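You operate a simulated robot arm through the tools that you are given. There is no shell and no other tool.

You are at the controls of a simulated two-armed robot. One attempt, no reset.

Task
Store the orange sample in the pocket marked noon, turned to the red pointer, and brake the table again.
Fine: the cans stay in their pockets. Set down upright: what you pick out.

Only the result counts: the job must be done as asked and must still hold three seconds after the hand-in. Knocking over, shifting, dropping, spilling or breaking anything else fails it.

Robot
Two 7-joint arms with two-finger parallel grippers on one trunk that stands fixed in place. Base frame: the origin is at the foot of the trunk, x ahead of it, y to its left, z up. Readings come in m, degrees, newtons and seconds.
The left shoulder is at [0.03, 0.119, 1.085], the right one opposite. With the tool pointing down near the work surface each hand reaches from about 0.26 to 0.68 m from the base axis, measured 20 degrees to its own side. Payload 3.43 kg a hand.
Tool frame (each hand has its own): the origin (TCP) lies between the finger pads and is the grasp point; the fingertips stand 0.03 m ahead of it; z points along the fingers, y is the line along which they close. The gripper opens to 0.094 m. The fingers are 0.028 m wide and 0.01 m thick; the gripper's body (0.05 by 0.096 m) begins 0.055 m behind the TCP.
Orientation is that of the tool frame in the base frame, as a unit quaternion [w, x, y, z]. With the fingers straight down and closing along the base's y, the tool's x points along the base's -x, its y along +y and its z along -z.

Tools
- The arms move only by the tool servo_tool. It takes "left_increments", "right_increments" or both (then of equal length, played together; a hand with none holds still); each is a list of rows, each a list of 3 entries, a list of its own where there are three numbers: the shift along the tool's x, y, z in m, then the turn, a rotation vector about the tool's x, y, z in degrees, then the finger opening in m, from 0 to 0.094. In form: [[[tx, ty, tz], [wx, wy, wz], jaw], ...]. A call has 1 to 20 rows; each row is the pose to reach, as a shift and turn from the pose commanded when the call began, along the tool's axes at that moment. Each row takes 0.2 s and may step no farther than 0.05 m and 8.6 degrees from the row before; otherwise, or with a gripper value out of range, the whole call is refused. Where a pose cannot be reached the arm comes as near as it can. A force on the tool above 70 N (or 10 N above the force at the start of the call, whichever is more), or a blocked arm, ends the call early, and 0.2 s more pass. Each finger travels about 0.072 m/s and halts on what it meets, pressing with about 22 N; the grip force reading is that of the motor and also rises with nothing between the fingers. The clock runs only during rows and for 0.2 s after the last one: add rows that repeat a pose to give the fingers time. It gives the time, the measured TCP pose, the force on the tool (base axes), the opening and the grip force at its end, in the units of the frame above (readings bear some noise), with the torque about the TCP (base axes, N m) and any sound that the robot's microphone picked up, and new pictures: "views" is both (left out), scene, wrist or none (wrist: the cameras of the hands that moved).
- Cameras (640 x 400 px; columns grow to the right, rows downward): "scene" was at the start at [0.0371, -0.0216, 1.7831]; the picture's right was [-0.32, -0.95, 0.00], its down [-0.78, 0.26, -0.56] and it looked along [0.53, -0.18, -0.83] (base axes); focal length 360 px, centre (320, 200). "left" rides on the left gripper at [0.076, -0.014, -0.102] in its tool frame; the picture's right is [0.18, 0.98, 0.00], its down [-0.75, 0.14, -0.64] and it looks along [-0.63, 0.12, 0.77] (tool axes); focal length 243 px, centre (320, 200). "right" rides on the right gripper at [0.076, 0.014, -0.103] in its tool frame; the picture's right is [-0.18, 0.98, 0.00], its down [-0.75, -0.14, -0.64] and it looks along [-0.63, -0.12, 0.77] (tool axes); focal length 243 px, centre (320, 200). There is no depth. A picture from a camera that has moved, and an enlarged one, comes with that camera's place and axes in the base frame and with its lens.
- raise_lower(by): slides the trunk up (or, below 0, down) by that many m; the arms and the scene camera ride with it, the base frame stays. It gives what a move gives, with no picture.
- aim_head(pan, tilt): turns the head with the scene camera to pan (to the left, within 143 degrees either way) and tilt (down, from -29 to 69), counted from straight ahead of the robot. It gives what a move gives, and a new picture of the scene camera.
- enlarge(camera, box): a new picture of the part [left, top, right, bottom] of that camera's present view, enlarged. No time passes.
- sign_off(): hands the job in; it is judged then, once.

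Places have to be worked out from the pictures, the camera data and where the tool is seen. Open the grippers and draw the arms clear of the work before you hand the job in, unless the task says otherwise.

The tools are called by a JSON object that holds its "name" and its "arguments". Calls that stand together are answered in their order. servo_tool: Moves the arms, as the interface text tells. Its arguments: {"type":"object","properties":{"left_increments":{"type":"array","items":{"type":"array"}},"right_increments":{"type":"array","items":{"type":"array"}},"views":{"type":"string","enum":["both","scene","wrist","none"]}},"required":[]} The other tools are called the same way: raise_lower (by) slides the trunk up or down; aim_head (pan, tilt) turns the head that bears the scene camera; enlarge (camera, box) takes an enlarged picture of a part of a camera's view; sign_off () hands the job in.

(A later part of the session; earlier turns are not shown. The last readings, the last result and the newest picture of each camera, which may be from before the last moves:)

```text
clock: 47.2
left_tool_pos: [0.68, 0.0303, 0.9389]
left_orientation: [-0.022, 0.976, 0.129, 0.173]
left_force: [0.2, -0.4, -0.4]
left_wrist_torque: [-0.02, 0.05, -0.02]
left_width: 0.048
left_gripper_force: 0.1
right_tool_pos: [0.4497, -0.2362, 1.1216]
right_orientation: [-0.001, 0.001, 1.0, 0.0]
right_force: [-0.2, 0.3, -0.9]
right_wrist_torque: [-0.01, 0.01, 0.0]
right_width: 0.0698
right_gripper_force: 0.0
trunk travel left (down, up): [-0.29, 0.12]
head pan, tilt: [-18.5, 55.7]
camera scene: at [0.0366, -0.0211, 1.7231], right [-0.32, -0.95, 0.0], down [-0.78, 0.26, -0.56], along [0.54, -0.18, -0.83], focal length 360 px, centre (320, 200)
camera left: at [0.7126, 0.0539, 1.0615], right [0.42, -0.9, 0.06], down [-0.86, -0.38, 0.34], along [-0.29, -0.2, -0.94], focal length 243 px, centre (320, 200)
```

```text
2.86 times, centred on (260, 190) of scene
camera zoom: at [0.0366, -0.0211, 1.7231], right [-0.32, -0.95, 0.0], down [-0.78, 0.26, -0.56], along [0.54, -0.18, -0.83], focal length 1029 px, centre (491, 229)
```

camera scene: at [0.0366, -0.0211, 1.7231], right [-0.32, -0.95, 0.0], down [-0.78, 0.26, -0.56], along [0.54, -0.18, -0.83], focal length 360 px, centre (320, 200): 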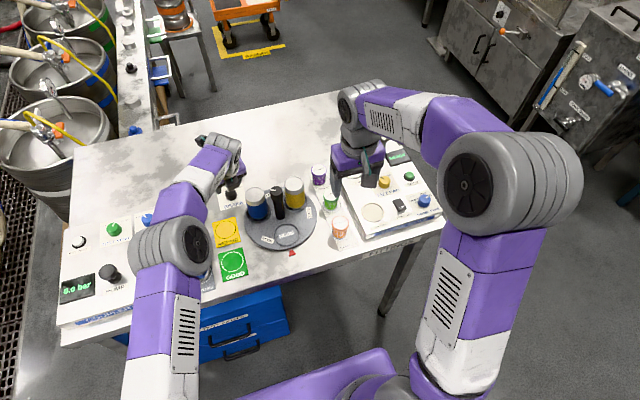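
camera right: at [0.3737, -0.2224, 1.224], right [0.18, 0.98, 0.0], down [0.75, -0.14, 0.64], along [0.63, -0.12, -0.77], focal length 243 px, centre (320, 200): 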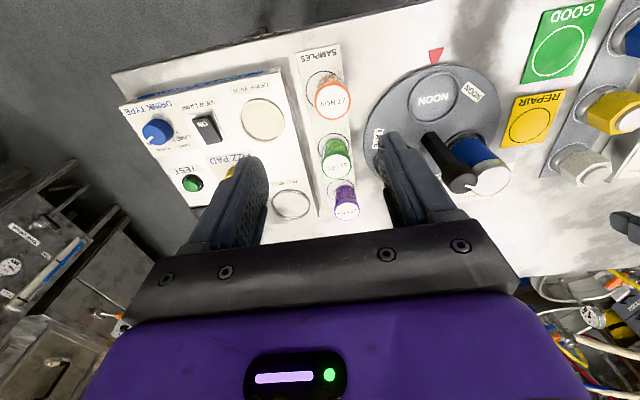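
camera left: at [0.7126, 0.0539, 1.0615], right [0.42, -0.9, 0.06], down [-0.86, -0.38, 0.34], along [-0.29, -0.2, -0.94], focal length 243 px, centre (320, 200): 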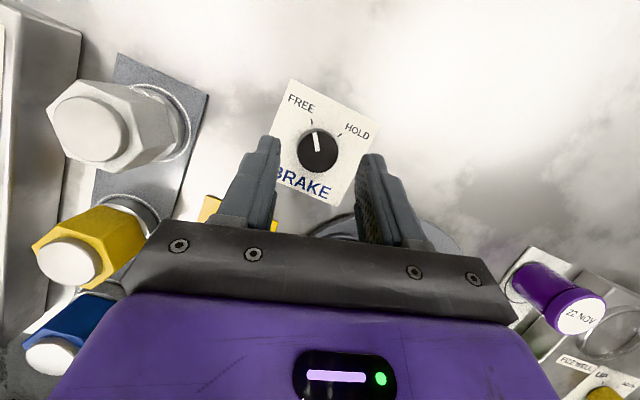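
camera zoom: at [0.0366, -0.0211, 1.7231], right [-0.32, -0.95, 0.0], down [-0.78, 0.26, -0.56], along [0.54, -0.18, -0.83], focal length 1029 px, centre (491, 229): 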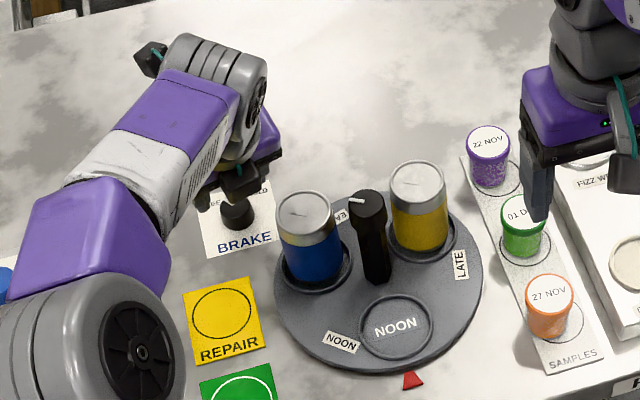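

Aligned over the knob, still on FREE. I descend, close and make the first clockwise stroke of 36° toward HOLD.

{"name": "servo_tool", "arguments": {"left_increments": [[[-0.0062, 0, 0.0192], [0, 0, 0], 0.048], [[-0.0124, 0, 0.0385], [0, 0, 0], 0.048], [[-0.0124, 0, 0.0385], [0, 0, 0], 0.048], [[-0.0124, 0, 0.0385], [0, 0, 0], 0.034], [[-0.0124, 0, 0.0385], [0, 0, 0], 0.024], [[-0.0124, 0, 0.0385], [0, 0, 0], 0.024], [[-0.0123, -0.0012, 0.0385], [-2.74, 0, 7.52], 0.024], [[-0.0121, -0.0023, 0.0386], [-5.47, 0, 15.04], 0.024], [[-0.0117, -0.0034, 0.0387], [-8.21, 0, 22.56], 0.024], [[-0.0112, -0.0045, 0.0389], [-10.94, 0, 30.08], 0.024], [[-0.0109, -0.0049, 0.039], [-12.31, 0, 33.84], 0.024], [[-0.0109, -0.0049, 0.039], [-12.31, 0, 33.84], 0.024]]}}

{"name": "enlarge", "arguments": {"camera": "left", "box": [220, 80, 420, 260]}}

```text
clock: 49.8
left_tool_pos: [0.6838, 0.0354, 0.898]
left_orientation: [0.031, 0.969, -0.178, 0.17]
left_force: [-2.8, -6.5, -6.8]
left_wrist_torque: [-0.28, 0.04, -0.03]
left_width: 0.0316
left_gripper_force: 44.5
right_tool_pos: [0.4501, -0.2363, 1.12]
right_orientation: [-0.001, 0.001, 1.0, 0.0]
right_force: [0.2, 0.0, 0.1]
right_wrist_torque: [0.0, 0.01, 0.0]
right_width: 0.07
right_gripper_force: 0.2
trunk travel left (down, up): [-0.29, 0.12]
head pan, tilt: [-18.5, 55.7]
camera scene: at [0.0377, -0.0224, 1.723], right [-0.32, -0.95, 0.0], down [-0.78, 0.26, -0.56], along [0.53, -0.18, -0.83], focal length 360 px, centre (320, 200)
camera left: at [0.7229, 0.0352, 1.0205], right [-0.19, -0.98, 0.06], down [-0.92, 0.2, 0.35], along [-0.35, 0.01, -0.94], focal length 243 px, centre (320, 200)
```

scene: 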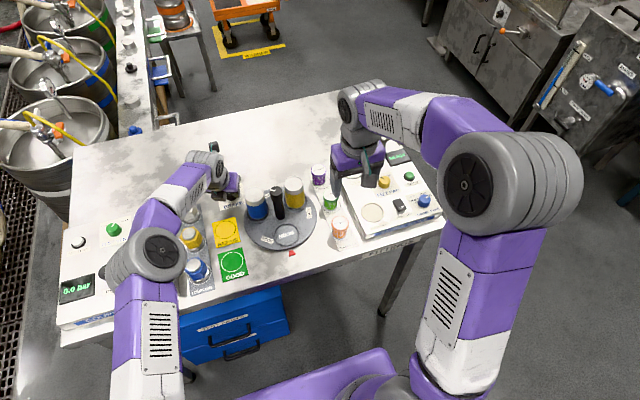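
left: 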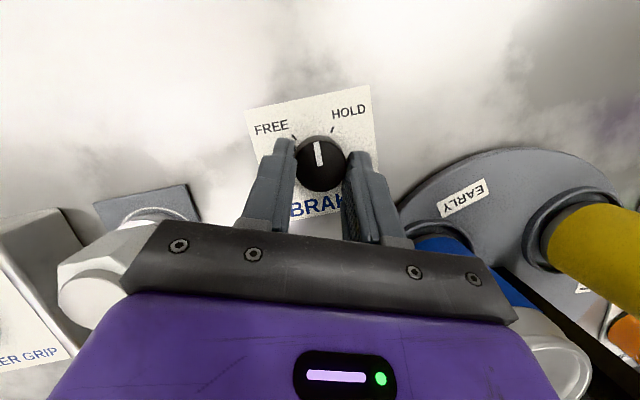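

```text
2.22 times, centred on (320, 170) of left
camera zoom: at [0.7229, 0.0352, 1.0205], right [-0.19, -0.98, 0.06], down [-0.92, 0.2, 0.35], along [-0.35, 0.01, -0.94], focal length 539 px, centre (320, 267)
```

zoom: 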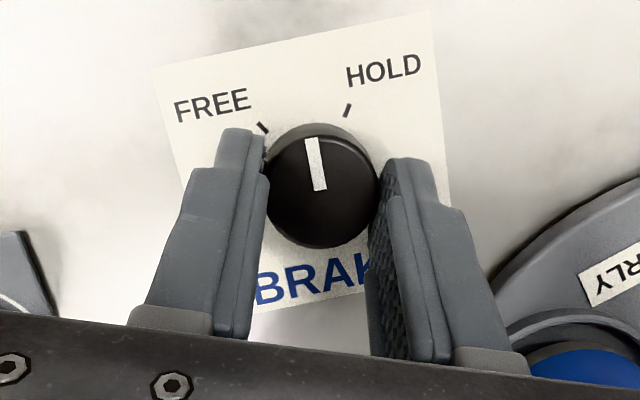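

The knob followed to midway. I open, sweep back, regrip and make the second stroke to HOLD.

{"name": "servo_tool", "arguments": {"left_increments": [[[0, 0, 0], [0, 0, 0], 0.044], [[0, 0, 0], [0, 0, 0], 0.048], [[0.0001, 0.0012, 0], [2.74, 0, -7.52], 0.048], [[0.0003, 0.0023, 0.0001], [5.47, 0, -15.04], 0.048], [[0.0007, 0.0034, 0.0002], [8.21, 0, -22.56], 0.048], [[0.0012, 0.0045, 0.0004], [10.94, 0, -30.08], 0.048], [[0.0016, 0.0051, 0.0006], [12.65, 0, -34.78], 0.048], [[0.0016, 0.0051, 0.0006], [12.65, 0, -34.78], 0.048], [[0.0016, 0.0051, 0.0006], [12.65, 0, -34.78], 0.034], [[0.0016, 0.0051, 0.0006], [12.65, 0, -34.78], 0.024], [[0.0016, 0.0051, 0.0006], [12.65, 0, -34.78], 0.024], [[0.0012, 0.0045, 0.0004], [10.94, 0, -30.08], 0.024], [[0.0007, 0.0034, 0.0002], [8.21, 0, -22.56], 0.024], [[0.0003, 0.0023, 0.0001], [5.47, 0, -15.04], 0.024], [[0.0001, 0.0012, 0], [2.74, 0, -7.52], 0.024], [[0, 0, 0], [0, 0, 0], 0.024], [[0, 0, 0], [0, 0, 0], 0.024]]}}

{"name": "enlarge", "arguments": {"camera": "left", "box": [220, 80, 420, 260]}}

```text
clock: 53.4
left_tool_pos: [0.6838, 0.0356, 0.8985]
left_orientation: [0.032, 0.968, -0.178, 0.171]
left_force: [-5.2, 3.0, -4.5]
left_wrist_torque: [-0.18, 0.15, 0.66]
left_width: 0.0315
left_gripper_force: 44.4
right_tool_pos: [0.4498, -0.2359, 1.1212]
right_orientation: [0.0, 0.001, 1.0, 0.0]
right_force: [0.9, 0.3, 0.0]
right_wrist_torque: [0.0, 0.01, 0.04]
right_width: 0.0701
right_gripper_force: 0.0
trunk travel left (down, up): [-0.29, 0.12]
head pan, tilt: [-18.5, 55.7]
camera scene: at [0.0369, -0.0213, 1.7231], right [-0.32, -0.95, 0.0], down [-0.78, 0.26, -0.56], along [0.53, -0.18, -0.83], focal length 360 px, centre (320, 200)
camera left: at [0.723, 0.0354, 1.0216], right [-0.19, -0.98, 0.06], down [-0.92, 0.2, 0.35], along [-0.35, 0.01, -0.94], focal length 243 px, centre (320, 200)
```

scene: 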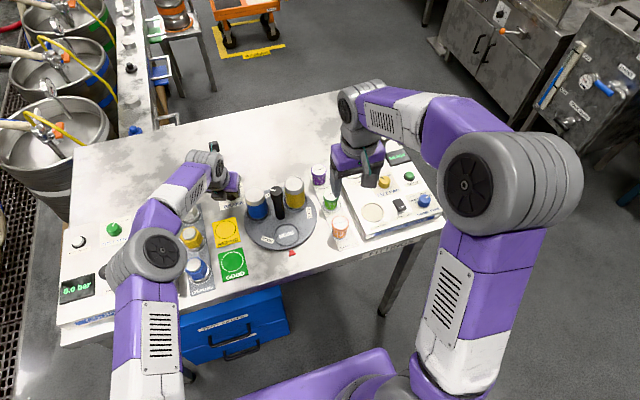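
left: 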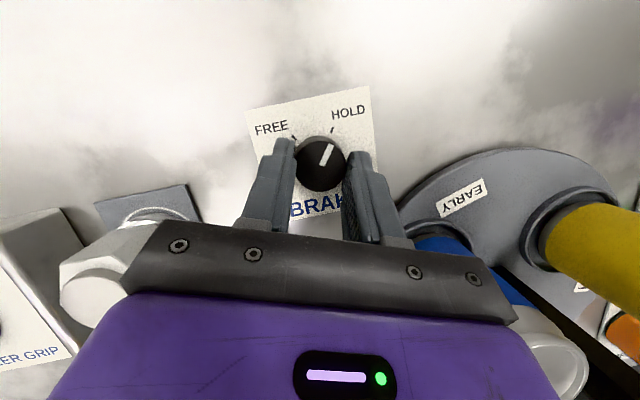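

```text
2.22 times, centred on (320, 170) of left
camera zoom: at [0.723, 0.0354, 1.0216], right [-0.19, -0.98, 0.06], down [-0.92, 0.2, 0.35], along [-0.35, 0.01, -0.94], focal length 539 px, centre (320, 267)
```

zoom: 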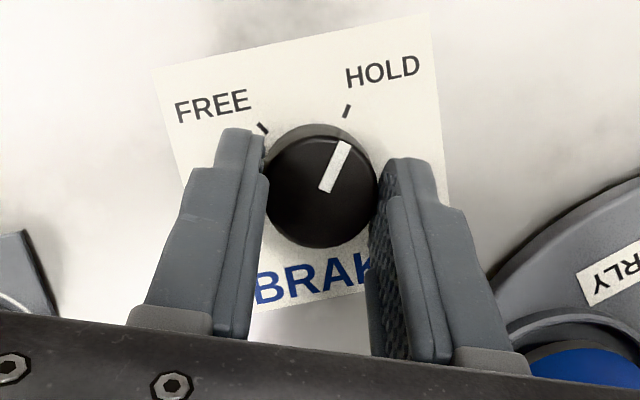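

The knob is back on HOLD against its stop. I open, lift and draw the left hand clear, back and up.

{"name": "servo_tool", "arguments": {"left_increments": [[[0, 0, 0], [0, 0, 0], 0.044], [[0, 0, 0], [0, 0, 0], 0.05], [[0.0125, 0, -0.0345], [0, 0, 0], 0.05], [[0.025, 0, -0.069], [0, 0, 0], 0.05], [[0.0376, 0, -0.1034], [0, 0, 0], 0.05], [[0.0156, -0.034, -0.1114], [0, 0, 0], 0.05], [[-0.0064, -0.068, -0.1194], [0, 0, 0], 0.05], [[-0.0283, -0.102, -0.1274], [0, 0, 0], 0.05], [[-0.0512, -0.101, -0.157], [0, 0, 0], 0.05], [[-0.0741, -0.0995, -0.1866], [0, 0, 0], 0.05], [[-0.097, -0.0985, -0.2162], [0, 0, 0], 0.05], [[-0.12, -0.0975, -0.2458], [0, 0, 0], 0.05], [[-0.1427, -0.0963, -0.2754], [0, 0, 0], 0.05], [[-0.1427, -0.0963, -0.2754], [0, 0, 0], 0.05]]}}

{"name": "enlarge", "arguments": {"camera": "scene", "box": [205, 150, 355, 260]}}

{"name": "enlarge", "arguments": {"camera": "right", "box": [270, 20, 470, 180]}}

```text
clock: 56.4
left_tool_pos: [0.5057, 0.2059, 1.1096]
left_orientation: [0.032, 0.969, -0.178, 0.17]
left_force: [0.0, -0.3, -0.4]
left_wrist_torque: [-0.01, 0.01, -0.01]
left_width: 0.0497
left_gripper_force: 0.0
right_tool_pos: [0.4511, -0.2347, 1.12]
right_orientation: [0.0, 0.0, 1.0, 0.0]
right_force: [0.9, 0.5, -0.7]
right_wrist_torque: [-0.02, -0.01, -0.03]
right_width: 0.0701
right_gripper_force: 0.0
trunk travel left (down, up): [-0.29, 0.12]
head pan, tilt: [-18.5, 55.7]
camera scene: at [0.0383, -0.0218, 1.723], right [-0.32, -0.95, 0.0], down [-0.78, 0.26, -0.56], along [0.53, -0.18, -0.83], focal length 360 px, centre (320, 200)
camera left: at [0.5454, 0.2076, 1.2316], right [-0.19, -0.98, 0.06], down [-0.92, 0.2, 0.35], along [-0.35, 0.01, -0.94], focal length 243 px, centre (320, 200)
```

scene: 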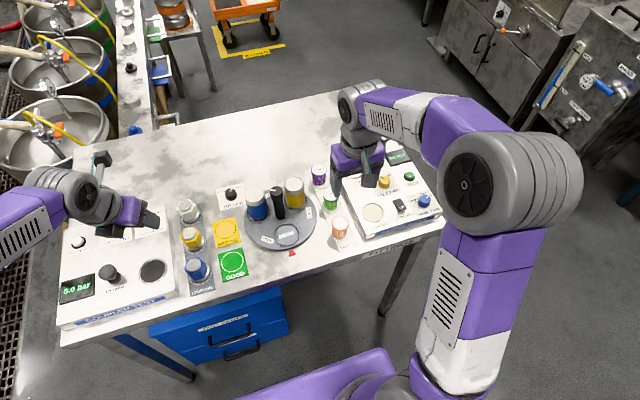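
left: 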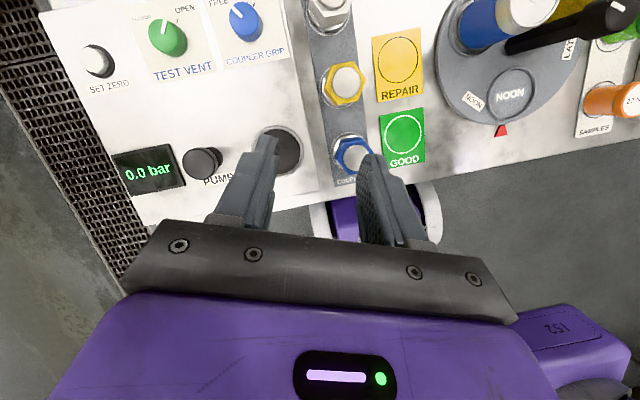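

```text
3.64 times, centred on (280, 205) of scene
camera zoom: at [0.0383, -0.0218, 1.723], right [-0.32, -0.95, 0.0], down [-0.78, 0.26, -0.56], along [0.53, -0.18, -0.83], focal length 1309 px, centre (466, 182)
```

zoom: 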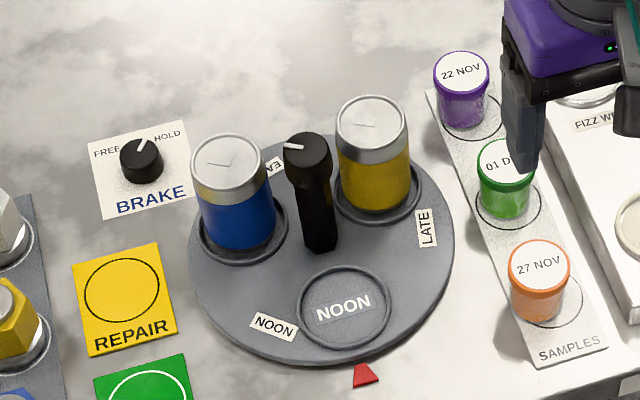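

```text
2.50 times, centred on (370, 100) of right
camera zoom: at [0.3744, -0.2226, 1.2238], right [0.18, 0.98, 0.0], down [0.75, -0.14, 0.64], along [0.63, -0.12, -0.77], focal length 606 px, centre (195, 450)
```

zoom: 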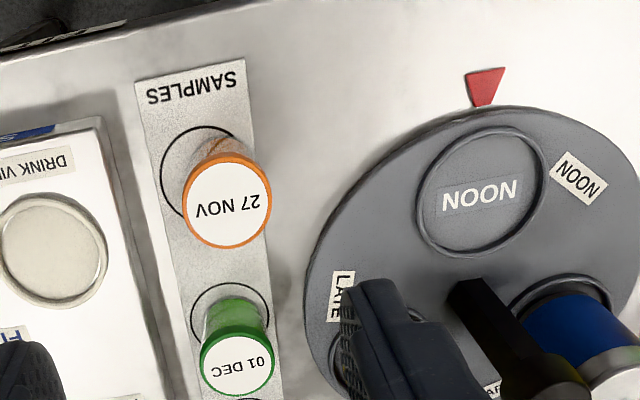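

Brake is on HOLD and the table stayed put. Now the orange sample: cap centre about (0.479, -0.225), top z≈0.904. I move the right hand above it.

{"name": "servo_tool", "arguments": {"right_increments": [[[-0.009, 0.003, 0.035], [0, 0, 0], 0.06], [[-0.018, 0.006, 0.07], [0, 0, 0], 0.06], [[-0.028, 0.0095, 0.105], [0, 0, 0], 0.06], [[-0.028, 0.0095, 0.14], [0, 0, 0], 0.06], [[-0.028, 0.0095, 0.14], [0, 0, 0], 0.06]]}}

{"name": "enlarge", "arguments": {"camera": "right", "box": [220, 40, 420, 200]}}

{"name": "enlarge", "arguments": {"camera": "scene", "box": [285, 160, 415, 260]}}

```text
clock: 57.6
left_tool_pos: [0.5044, 0.2075, 1.1105]
left_orientation: [0.032, 0.969, -0.178, 0.171]
left_force: [0.6, 0.8, -0.4]
left_wrist_torque: [0.0, -0.04, 0.0]
left_width: 0.05
left_gripper_force: 0.1
right_tool_pos: [0.4766, -0.2267, 0.9788]
right_orientation: [0.0, 0.0, 1.0, 0.0]
right_force: [0.0, 1.3, 0.4]
right_wrist_torque: [0.02, 0.04, -0.02]
right_width: 0.0599
right_gripper_force: 0.1
trunk travel left (down, up): [-0.29, 0.12]
head pan, tilt: [-18.5, 55.7]
camera scene: at [0.0367, -0.0214, 1.7231], right [-0.32, -0.95, 0.0], down [-0.78, 0.26, -0.56], along [0.54, -0.18, -0.83], focal length 360 px, centre (320, 200)
camera right: at [0.4008, -0.2136, 1.0818], right [0.18, 0.98, 0.0], down [0.75, -0.14, 0.64], along [0.63, -0.12, -0.77], focal length 243 px, centre (320, 200)
```

scene: 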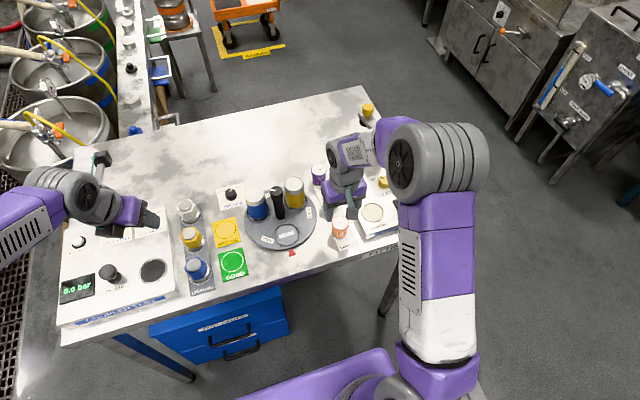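
right: 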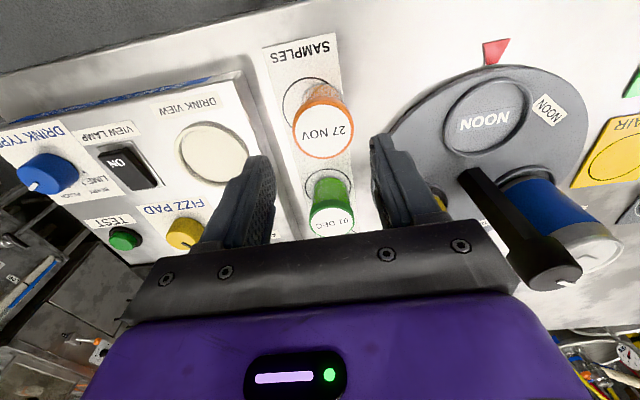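

```text
2.50 times, centred on (320, 120) of right
camera zoom: at [0.4008, -0.2136, 1.0818], right [0.18, 0.98, 0.0], down [0.75, -0.14, 0.64], along [0.63, -0.12, -0.77], focal length 606 px, centre (320, 400)
```

zoom: 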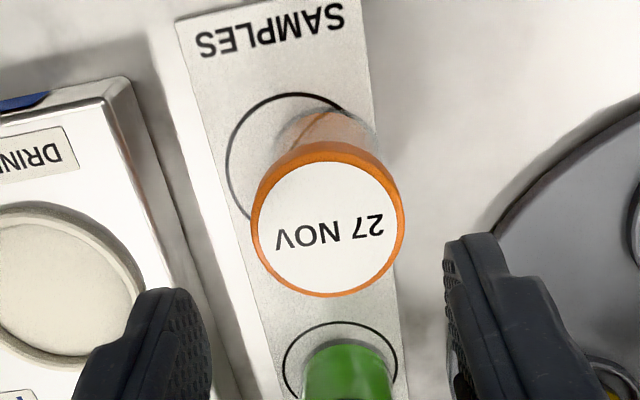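

```text
4.00 times, centred on (350, 210) of scene
camera zoom: at [0.0367, -0.0214, 1.7231], right [-0.32, -0.95, 0.0], down [-0.78, 0.26, -0.56], along [0.54, -0.18, -0.83], focal length 1440 px, centre (200, 160)
```

zoom: 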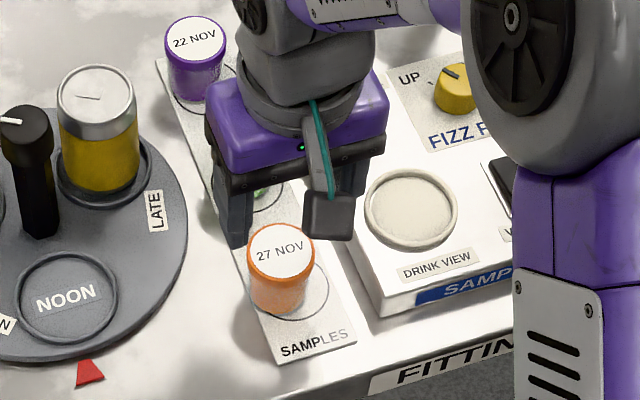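

The sample is centred at (0.479, -0.225), between the open fingers. I descend to TCP z≈0.902.

{"name": "servo_tool", "arguments": {"right_increments": [[[-0.002, 0.0012, 0.02], [0, 0, 0], 0.06], [[-0.002, 0.0012, 0.045], [0, 0, 0], 0.06], [[-0.002, 0.0012, 0.065], [0, 0, 0], 0.06], [[-0.002, 0.0012, 0.077], [0, 0, 0], 0.06], [[-0.002, 0.0012, 0.077], [0, 0, 0], 0.06]]}}

{"name": "enlarge", "arguments": {"camera": "right", "box": [220, 60, 420, 240]}}

{"name": "enlarge", "arguments": {"camera": "scene", "box": [285, 160, 415, 260]}}

```text
clock: 58.8
left_tool_pos: [0.506, 0.208, 1.109]
left_orientation: [0.031, 0.969, -0.178, 0.17]
left_force: [0.5, 0.0, 0.1]
left_wrist_torque: [-0.02, 0.0, 0.03]
left_width: 0.0502
left_gripper_force: 0.0
right_tool_pos: [0.4809, -0.2263, 0.9017]
right_orientation: [0.0, 0.0, 1.0, 0.0]
right_force: [0.7, -0.3, 0.7]
right_wrist_torque: [-0.04, -0.02, 0.0]
right_width: 0.0601
right_gripper_force: 0.1
trunk travel left (down, up): [-0.29, 0.12]
head pan, tilt: [-18.5, 55.7]
camera scene: at [0.0369, -0.0215, 1.7231], right [-0.32, -0.95, 0.0], down [-0.78, 0.26, -0.56], along [0.53, -0.18, -0.83], focal length 360 px, centre (320, 200)
camera right: at [0.4046, -0.2136, 1.005], right [0.18, 0.98, 0.0], down [0.75, -0.14, 0.64], along [0.63, -0.12, -0.77], focal length 243 px, centre (320, 200)
```

scene: 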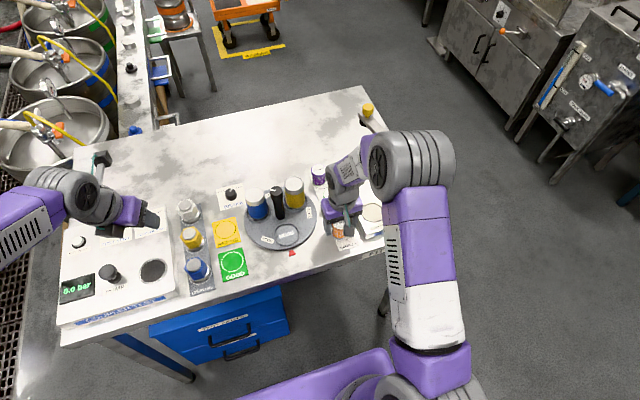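
right: 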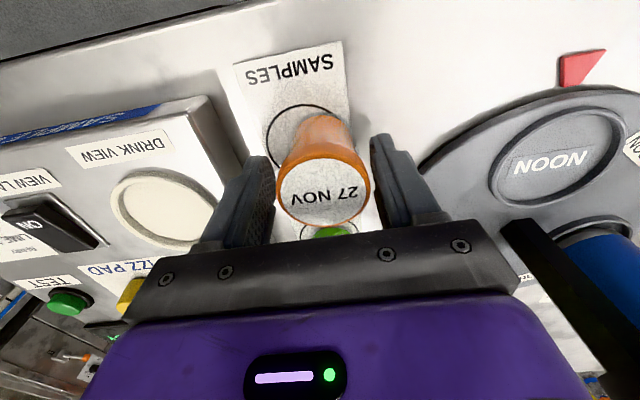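

```text
2.22 times, centred on (320, 150) of right
camera zoom: at [0.4046, -0.2136, 1.005], right [0.18, 0.98, 0.0], down [0.75, -0.14, 0.64], along [0.63, -0.12, -0.77], focal length 539 px, centre (320, 311)
```

zoom: 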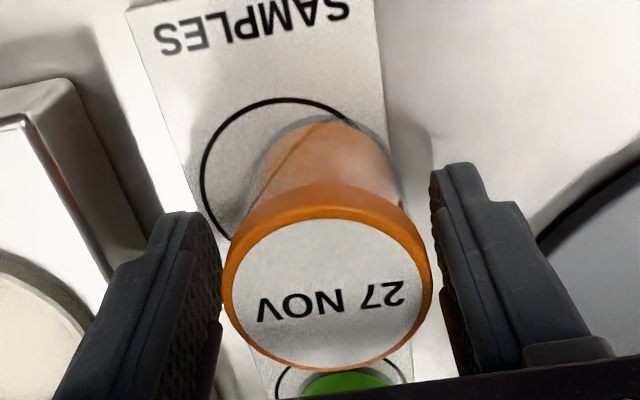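

```text
4.00 times, centred on (350, 210) of scene
camera zoom: at [0.0369, -0.0215, 1.7231], right [-0.32, -0.95, 0.0], down [-0.78, 0.26, -0.56], along [0.53, -0.18, -0.83], focal length 1440 px, centre (200, 160)
```

zoom: 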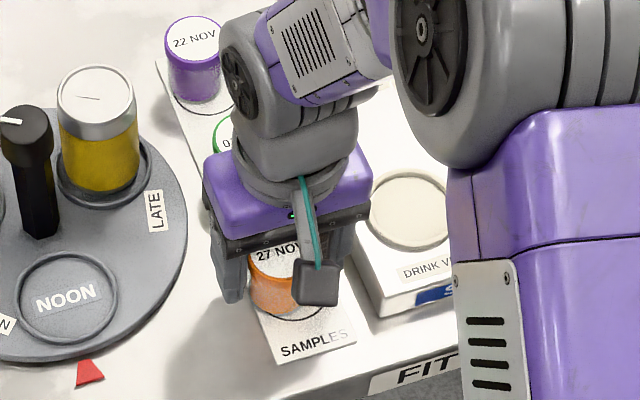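

Comparing apparent sizes across views puts the jar's axis nearer (0.475, -0.2245) with top z≈0.913; I shift 5 mm toward the robot and close gently on it.

{"name": "servo_tool", "arguments": {"right_increments": [[[0.0025, 0.0008, 0], [0, 0, 0], 0.06], [[0.005, 0.0015, 0], [0, 0, 0], 0.06], [[0.005, 0.0015, 0], [0, 0, 0], 0.05], [[0.005, 0.0015, 0], [0, 0, 0], 0.042], [[0.005, 0.0015, 0], [0, 0, 0], 0.036], [[0.005, 0.0015, 0], [0, 0, 0], 0.036]], "views": "wrist"}}

{"name": "enlarge", "arguments": {"camera": "right", "box": [220, 60, 420, 240]}}

```text
clock: 60.2
left_tool_pos: [0.5053, 0.2064, 1.1087]
left_orientation: [0.031, 0.968, -0.178, 0.172]
left_force: [-0.8, 0.6, 0.4]
left_wrist_torque: [-0.03, 0.0, 0.0]
left_width: 0.0501
left_gripper_force: 0.1
right_tool_pos: [0.4755, -0.2251, 0.9019]
right_orientation: [0.0, 0.0, 1.0, 0.0]
right_force: [0.0, 0.8, 1.1]
right_wrist_torque: [-0.02, 0.0, -0.02]
right_width: 0.0438
right_gripper_force: 22.4
trunk travel left (down, up): [-0.29, 0.12]
head pan, tilt: [-18.5, 55.7]
camera right: at [0.3994, -0.2117, 1.0049], right [0.18, 0.98, 0.0], down [0.75, -0.14, 0.64], along [0.63, -0.12, -0.77], focal length 243 px, centre (320, 200)
```

right: 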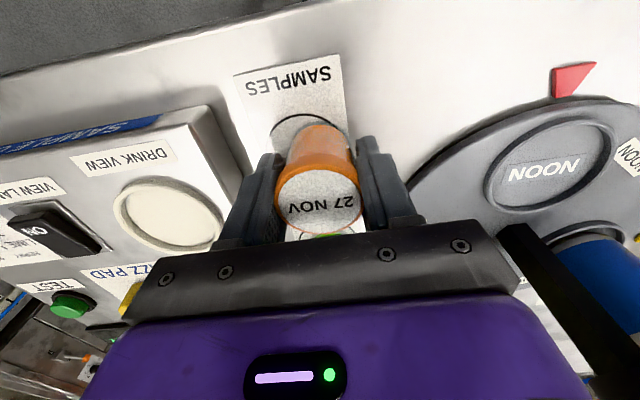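

```text
2.22 times, centred on (320, 150) of right
camera zoom: at [0.3994, -0.2117, 1.0049], right [0.18, 0.98, 0.0], down [0.75, -0.14, 0.64], along [0.63, -0.12, -0.77], focal length 539 px, centre (320, 311)
```

zoom: 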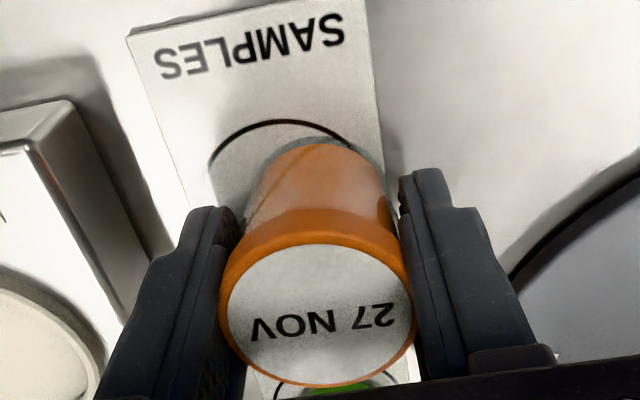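

The jar is held at 0.0438 m with a firm grip. I lift it straight up about 10 cm.

{"name": "servo_tool", "arguments": {"right_increments": [[[0, 0, -0.01], [0, 0, 0], 0.036], [[0, 0, -0.03], [0, 0, 0], 0.036], [[0, 0, -0.055], [0, 0, 0], 0.036], [[0, 0, -0.08], [0, 0, 0], 0.036], [[0, 0, -0.1], [0, 0, 0], 0.036], [[0, 0, -0.1], [0, 0, 0], 0.036]]}}

{"name": "enlarge", "arguments": {"camera": "scene", "box": [245, 140, 395, 260]}}

```text
clock: 61.6
left_tool_pos: [0.5059, 0.2062, 1.1092]
left_orientation: [0.031, 0.969, -0.178, 0.171]
left_force: [-0.6, -0.3, -0.1]
left_wrist_torque: [0.01, 0.01, -0.01]
left_width: 0.0501
left_gripper_force: 0.0
right_tool_pos: [0.4763, -0.222, 1.002]
right_orientation: [0.0, 0.0, 1.0, -0.001]
right_force: [0.7, 0.1, -0.6]
right_wrist_torque: [0.01, -0.02, 0.0]
right_width: 0.0437
right_gripper_force: 21.8
trunk travel left (down, up): [-0.29, 0.12]
head pan, tilt: [-18.5, 55.7]
camera scene: at [0.0374, -0.0217, 1.7231], right [-0.32, -0.95, 0.0], down [-0.78, 0.26, -0.56], along [0.53, -0.18, -0.83], focal length 360 px, centre (320, 200)
camera right: at [0.3994, -0.209, 1.1053], right [0.18, 0.98, 0.0], down [0.75, -0.14, 0.64], along [0.63, -0.12, -0.77], focal length 243 px, centre (320, 200)
```

scene: 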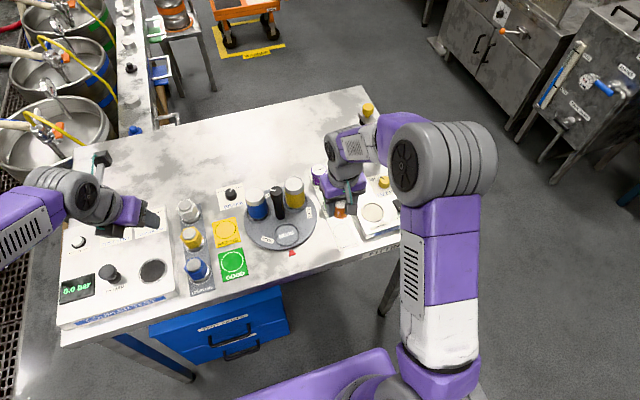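
right: 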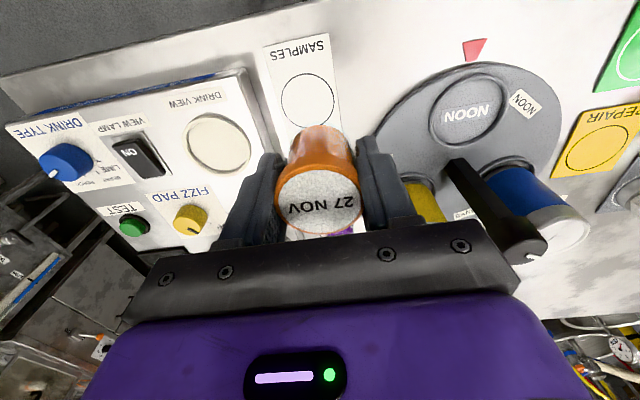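

```text
3.33 times, centred on (320, 200) of scene
camera zoom: at [0.0374, -0.0217, 1.7231], right [-0.32, -0.95, 0.0], down [-0.78, 0.26, -0.56], along [0.53, -0.18, -0.83], focal length 1200 px, centre (320, 200)
```

zoom: 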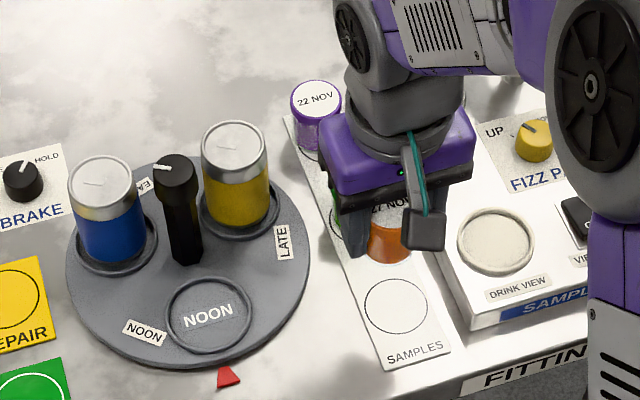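

The jar is lifted cleanly; it sits centred in the grip with its bottom about 39 mm below the TCP. I carry it over the NOON pocket at about (0.507, -0.0855).

{"name": "servo_tool", "arguments": {"right_increments": [[[-0.0063, 0.0278, 0], [0, 0, 0], 0.036], [[-0.0126, 0.0556, 0], [0, 0, 0], 0.036], [[-0.0189, 0.0834, 0], [0, 0, 0], 0.036], [[-0.0252, 0.1112, 0], [0, 0, 0], 0.036], [[-0.0315, 0.139, 0], [0, 0, 0], 0.036], [[-0.0315, 0.139, 0.02], [0, 0, 0], 0.036], [[-0.0315, 0.139, 0.04], [0, 0, 0], 0.036], [[-0.0315, 0.139, 0.04], [0, 0, 0], 0.036]]}}

{"name": "enlarge", "arguments": {"camera": "scene", "box": [235, 160, 345, 260]}}

{"name": "enlarge", "arguments": {"camera": "right", "box": [220, 40, 420, 220]}}

{"name": "enlarge", "arguments": {"camera": "left", "box": [400, 0, 640, 180]}}

```text
clock: 63.4
left_tool_pos: [0.5058, 0.2064, 1.1093]
left_orientation: [0.031, 0.969, -0.178, 0.171]
left_force: [0.9, -0.1, 0.6]
left_wrist_torque: [0.01, 0.03, 0.02]
left_width: 0.0502
left_gripper_force: 0.1
right_tool_pos: [0.5057, -0.0861, 0.9614]
right_orientation: [0.0, 0.0, 1.0, 0.0]
right_force: [-0.2, 0.2, -0.8]
right_wrist_torque: [0.02, 0.04, -0.02]
right_width: 0.044
right_gripper_force: 22.1
trunk travel left (down, up): [-0.29, 0.12]
head pan, tilt: [-18.5, 55.7]
camera scene: at [0.037, -0.0219, 1.7231], right [-0.32, -0.95, 0.0], down [-0.78, 0.26, -0.56], along [0.53, -0.18, -0.83], focal length 360 px, centre (320, 200)
camera right: at [0.4299, -0.0726, 1.0649], right [0.18, 0.98, 0.0], down [0.75, -0.14, 0.64], along [0.63, -0.12, -0.77], focal length 243 px, centre (320, 200)
```

scene: 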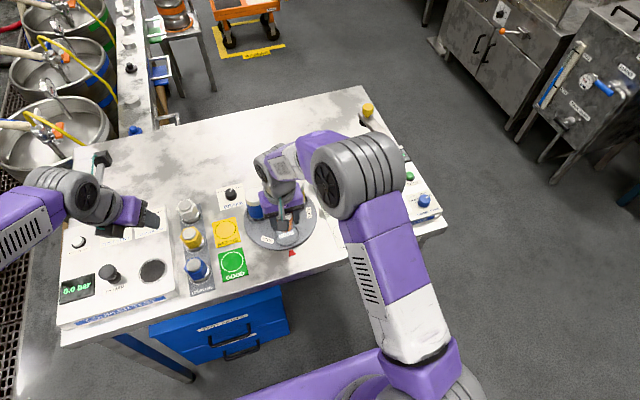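
right: 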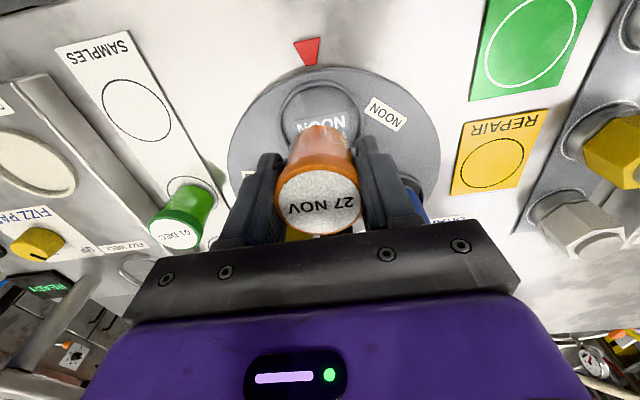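

```text
4.00 times, centred on (290, 210) of scene
camera zoom: at [0.037, -0.0219, 1.7231], right [-0.32, -0.95, 0.0], down [-0.78, 0.26, -0.56], along [0.53, -0.18, -0.83], focal length 1440 px, centre (440, 160)
```

zoom: 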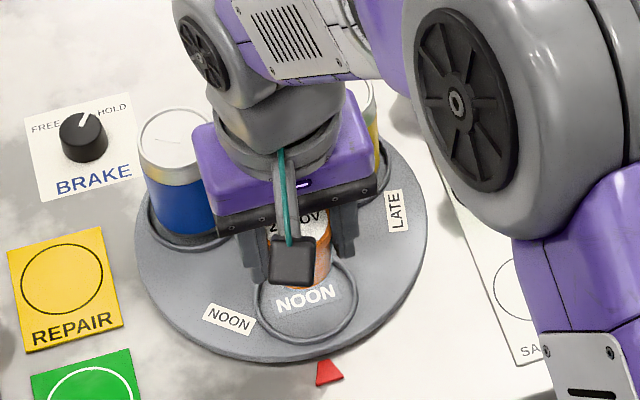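

```text
2.22 times, centred on (320, 130) of right
camera zoom: at [0.4299, -0.0726, 1.0649], right [0.18, 0.98, 0.0], down [0.75, -0.14, 0.64], along [0.63, -0.12, -0.77], focal length 539 px, centre (320, 356)
```

zoom: 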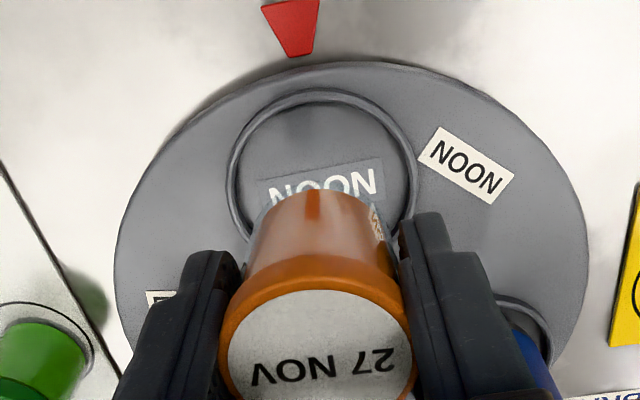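

```text
2.22 times, centred on (520, 90) of left
camera zoom: at [0.5449, 0.2075, 1.232], right [-0.19, -0.98, 0.06], down [-0.92, 0.2, 0.34], along [-0.35, 0.01, -0.94], focal length 539 px, centre (-124, 444)
```

zoom: 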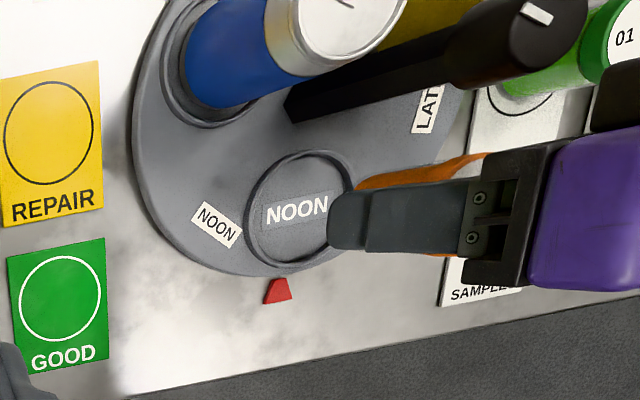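

Jar is centred over the pocket within about 2 mm. I lower it to TCP z≈0.918, then feel for contact in small steps.

{"name": "servo_tool", "arguments": {"right_increments": [[[-0.001, 0.0003, 0.015], [0, 0, 0], 0.036], [[-0.001, 0.0003, 0.03], [0, 0, 0], 0.036], [[-0.001, 0.0003, 0.043], [0, 0, 0], 0.036], [[-0.001, 0.0003, 0.043], [0, 0, 0], 0.036]], "views": "both"}}

{"name": "enlarge", "arguments": {"camera": "right", "box": [220, 40, 420, 220]}}

{"name": "enlarge", "arguments": {"camera": "left", "box": [440, 20, 620, 150]}}

```text
clock: 64.4
left_tool_pos: [0.5063, 0.2073, 1.1092]
left_orientation: [0.031, 0.969, -0.177, 0.172]
left_force: [0.3, -0.4, 0.1]
left_wrist_torque: [0.0, -0.01, 0.0]
left_width: 0.05
left_gripper_force: 0.0
right_tool_pos: [0.5065, -0.0849, 0.9203]
right_orientation: [0.0, 0.0, 1.0, 0.001]
right_force: [0.0, -0.3, -0.7]
right_wrist_torque: [0.01, 0.02, 0.02]
right_width: 0.0438
right_gripper_force: 22.2
trunk travel left (down, up): [-0.29, 0.12]
head pan, tilt: [-18.5, 55.7]
camera scene: at [0.037, -0.0217, 1.7231], right [-0.32, -0.95, 0.0], down [-0.78, 0.26, -0.56], along [0.53, -0.18, -0.83], focal length 360 px, centre (320, 200)
camera right: at [0.4305, -0.0719, 1.0228], right [0.18, 0.98, 0.0], down [0.75, -0.14, 0.64], along [0.63, -0.12, -0.77], focal length 243 px, centre (320, 200)
```

scene: 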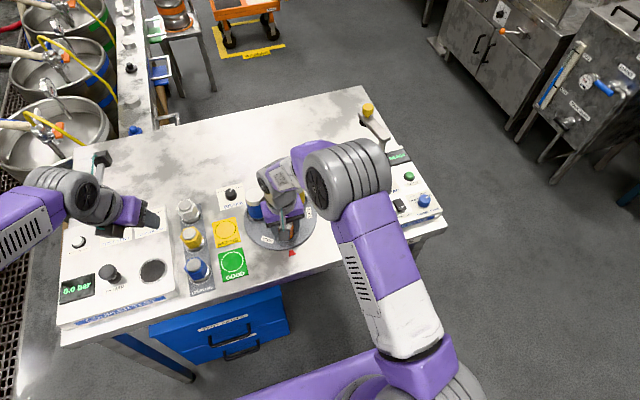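
right: 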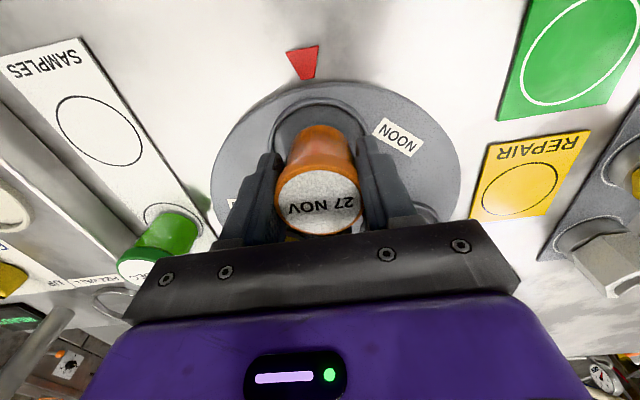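

```text
2.22 times, centred on (320, 130) of right
camera zoom: at [0.4305, -0.0719, 1.0228], right [0.18, 0.98, 0.0], down [0.75, -0.14, 0.64], along [0.63, -0.12, -0.77], focal length 539 px, centre (320, 356)
```

zoom: 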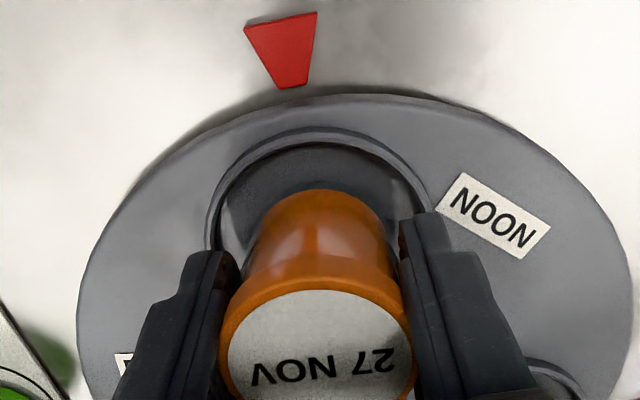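

```text
3.08 times, centred on (530, 85) of left
camera zoom: at [0.5449, 0.2076, 1.232], right [-0.19, -0.98, 0.06], down [-0.92, 0.2, 0.34], along [-0.35, 0.01, -0.94], focal length 746 px, centre (-326, 554)
```

zoom: 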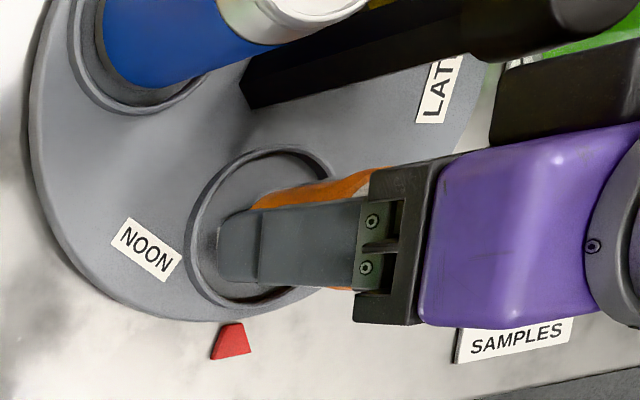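

No contact yet at z≈0.920; the jar is inside the rim in both wrist views. I lower another 6 mm in small steps and watch the force.

{"name": "servo_tool", "arguments": {"right_increments": [[[0, 0, 0.002], [0, 0, 0], 0.036], [[0, 0, 0.004], [0, 0, 0], 0.036], [[0, 0, 0.006], [0, 0, 0], 0.036], [[0, 0, 0.006], [0, 0, 0], 0.036]], "views": "none"}}

{"name": "enlarge", "arguments": {"camera": "left", "box": [440, 20, 620, 150]}}

```text
clock: 65.4
left_tool_pos: [0.5044, 0.2067, 1.1081]
left_orientation: [0.031, 0.969, -0.178, 0.17]
left_force: [-0.2, 0.0, 0.0]
left_wrist_torque: [0.03, 0.0, 0.0]
left_width: 0.0499
left_gripper_force: 0.1
right_tool_pos: [0.507, -0.0846, 0.9138]
right_orientation: [0.001, 0.0, 1.0, 0.0]
right_force: [0.1, 1.0, 0.4]
right_wrist_torque: [0.0, -0.01, 0.0]
right_width: 0.044
right_gripper_force: 22.0
trunk travel left (down, up): [-0.29, 0.12]
head pan, tilt: [-18.5, 55.7]
```

```text
3.08 times, centred on (530, 85) of left
camera zoom: at [0.545, 0.2077, 1.2319], right [-0.19, -0.98, 0.06], down [-0.92, 0.2, 0.34], along [-0.35, 0.01, -0.94], focal length 746 px, centre (-326, 554)
```

zoom: 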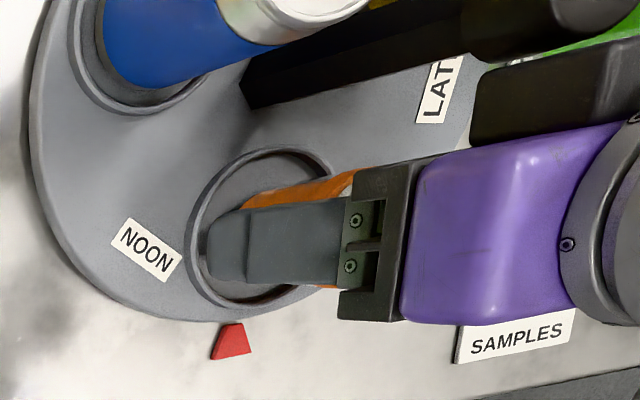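

Still no contact at z≈0.914. I continue down in 1 mm steps.

{"name": "servo_tool", "arguments": {"right_increments": [[[0, 0, 0.001], [0, 0, 0], 0.036], [[0, 0, 0.002], [0, 0, 0], 0.036], [[0, 0, 0.003], [0, 0, 0], 0.036], [[0, 0, 0.003], [0, 0, 0], 0.036]], "views": "none"}}

```text
clock: 66.4
left_tool_pos: [0.5058, 0.2074, 1.1082]
left_orientation: [0.031, 0.969, -0.178, 0.171]
left_force: [-0.5, 0.0, 0.6]
left_wrist_torque: [0.01, -0.01, 0.02]
left_width: 0.05
left_gripper_force: 0.1
right_tool_pos: [0.5084, -0.0838, 0.9113]
right_orientation: [0.0, 0.0, 1.0, 0.0]
right_force: [0.9, 0.0, -0.9]
right_wrist_torque: [0.04, 0.03, -0.01]
right_width: 0.0438
right_gripper_force: 22.0
trunk travel left (down, up): [-0.29, 0.12]
head pan, tilt: [-18.5, 55.7]
```

{"name": "servo_tool", "arguments": {"right_increments": [[[0, 0, 0.001], [0, 0, 0], 0.036], [[0, 0, 0.002], [0, 0, 0], 0.036], [[0, 0, 0.003], [0, 0, 0], 0.036], [[0, 0, 0.003], [0, 0, 0], 0.036]], "views": "wrist"}}

{"name": "enlarge", "arguments": {"camera": "left", "box": [440, 20, 620, 150]}}

{"name": "enlarge", "arguments": {"camera": "right", "box": [220, 40, 420, 220]}}

```text
clock: 67.4
left_tool_pos: [0.5038, 0.2077, 1.1098]
left_orientation: [0.031, 0.968, -0.178, 0.172]
left_force: [0.6, -0.8, 1.3]
left_wrist_torque: [-0.02, 0.01, 0.02]
left_width: 0.0498
left_gripper_force: 0.1
right_tool_pos: [0.5076, -0.0831, 0.9105]
right_orientation: [0.002, -0.001, 1.0, 0.0]
right_force: [-2.6, 0.3, 18.9]
right_wrist_torque: [-0.02, 0.17, 0.02]
right_width: 0.0439
right_gripper_force: 22.1
trunk travel left (down, up): [-0.29, 0.12]
head pan, tilt: [-18.5, 55.7]
camera right: at [0.4309, -0.0715, 1.0128], right [0.18, 0.98, 0.0], down [0.75, -0.14, 0.64], along [0.63, -0.12, -0.76], focal length 243 px, centre (320, 200)
```

right: 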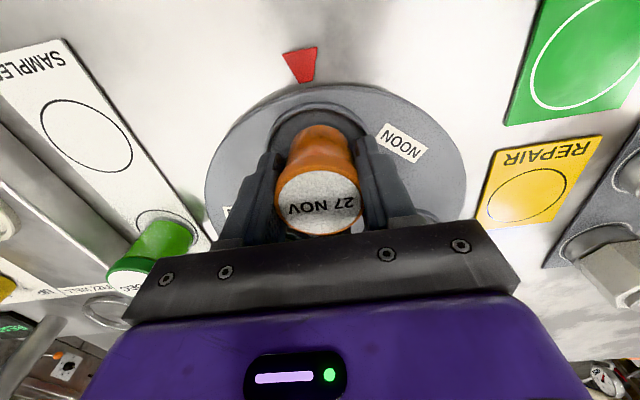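

```text
3.08 times, centred on (530, 85) of left
camera zoom: at [0.5435, 0.2079, 1.2328], right [-0.19, -0.98, 0.06], down [-0.92, 0.2, 0.34], along [-0.35, 0.01, -0.94], focal length 746 px, centre (-326, 554)
```

zoom: 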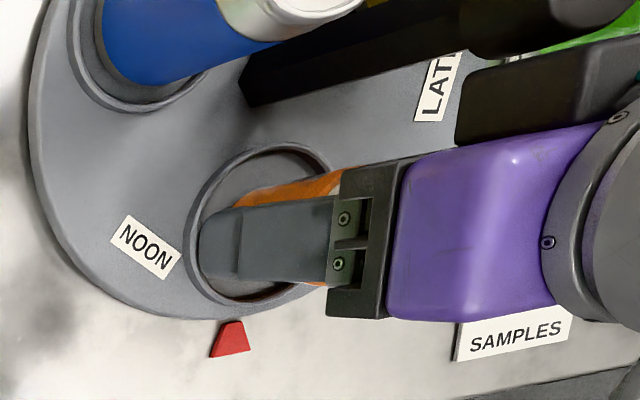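

```text
2.22 times, centred on (320, 130) of right
camera zoom: at [0.4309, -0.0715, 1.0128], right [0.18, 0.98, 0.0], down [0.75, -0.14, 0.64], along [0.63, -0.12, -0.76], focal length 539 px, centre (320, 356)
```

zoom: 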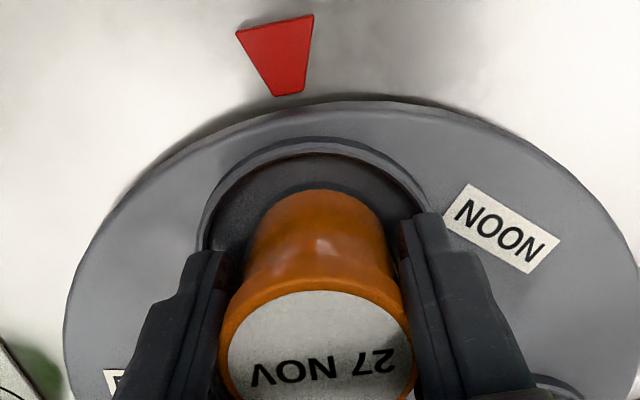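

Contact: 19 N upward at TCP z≈0.9105, as predicted for the jar standing on the pocket floor. I ease the press by 1.5 mm, then open slowly.

{"name": "servo_tool", "arguments": {"right_increments": [[[0, 0, -0.0015], [0, 0, 0], 0.036], [[0, 0, -0.0015], [0, 0, 0], 0.04], [[0, 0, -0.0015], [0, 0, 0], 0.046], [[0, 0, -0.0015], [0, 0, 0], 0.052], [[0, 0, -0.0015], [0, 0, 0], 0.058], [[0, 0, -0.0015], [0, 0, 0], 0.058]], "views": "both"}}

{"name": "enlarge", "arguments": {"camera": "right", "box": [220, 40, 420, 220]}}

{"name": "enlarge", "arguments": {"camera": "left", "box": [440, 20, 620, 150]}}

```text
clock: 68.8
left_tool_pos: [0.5044, 0.2076, 1.1089]
left_orientation: [0.031, 0.969, -0.177, 0.171]
left_force: [-0.1, -0.9, 0.3]
left_wrist_torque: [-0.03, 0.0, -0.01]
left_width: 0.05
left_gripper_force: 0.1
right_tool_pos: [0.5089, -0.0855, 0.9096]
right_orientation: [0.0, 0.0, 1.0, 0.0]
right_force: [-0.1, -0.4, -0.1]
right_wrist_torque: [-0.02, -0.02, 0.01]
right_width: 0.0581
right_gripper_force: 0.0
trunk travel left (down, up): [-0.29, 0.12]
head pan, tilt: [-18.5, 55.7]
camera scene: at [0.0371, -0.0216, 1.7231], right [-0.32, -0.95, 0.0], down [-0.78, 0.26, -0.56], along [0.53, -0.18, -0.83], focal length 360 px, centre (320, 200)
camera right: at [0.4317, -0.0719, 1.0128], right [0.18, 0.98, 0.0], down [0.75, -0.14, 0.64], along [0.63, -0.12, -0.77], focal length 243 px, centre (320, 200)
```

scene: 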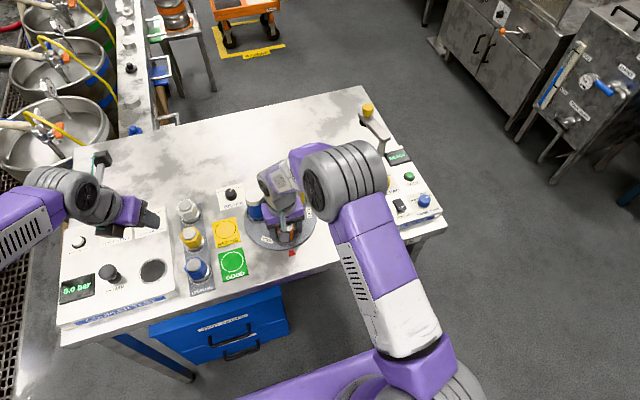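
right: 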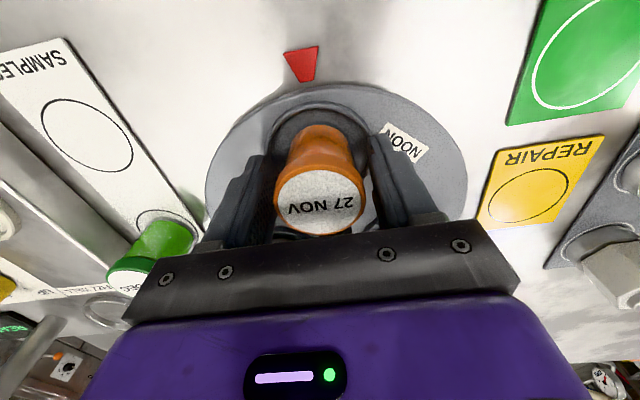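

```text
2.22 times, centred on (320, 130) of right
camera zoom: at [0.4317, -0.0719, 1.0128], right [0.18, 0.98, 0.0], down [0.75, -0.14, 0.64], along [0.63, -0.12, -0.77], focal length 539 px, centre (320, 356)
```

zoom: 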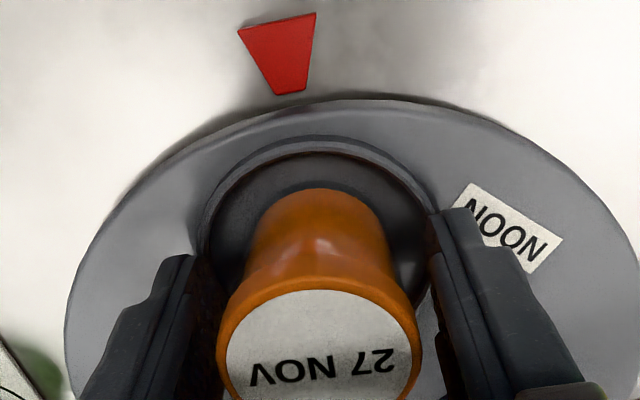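

```text
3.08 times, centred on (530, 85) of left
camera zoom: at [0.5449, 0.2077, 1.2319], right [-0.19, -0.98, 0.06], down [-0.92, 0.2, 0.34], along [-0.35, 0.01, -0.94], focal length 746 px, centre (-326, 554)
```

zoom: 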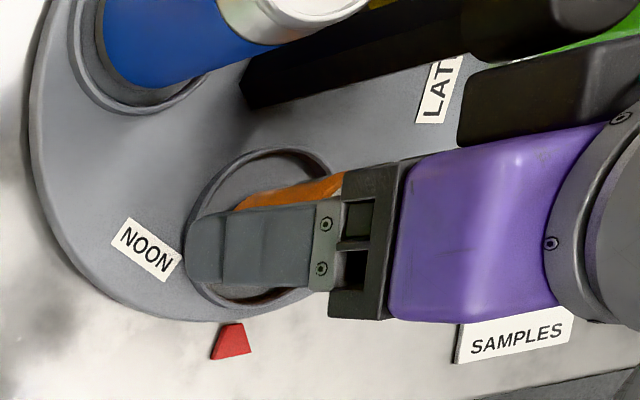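

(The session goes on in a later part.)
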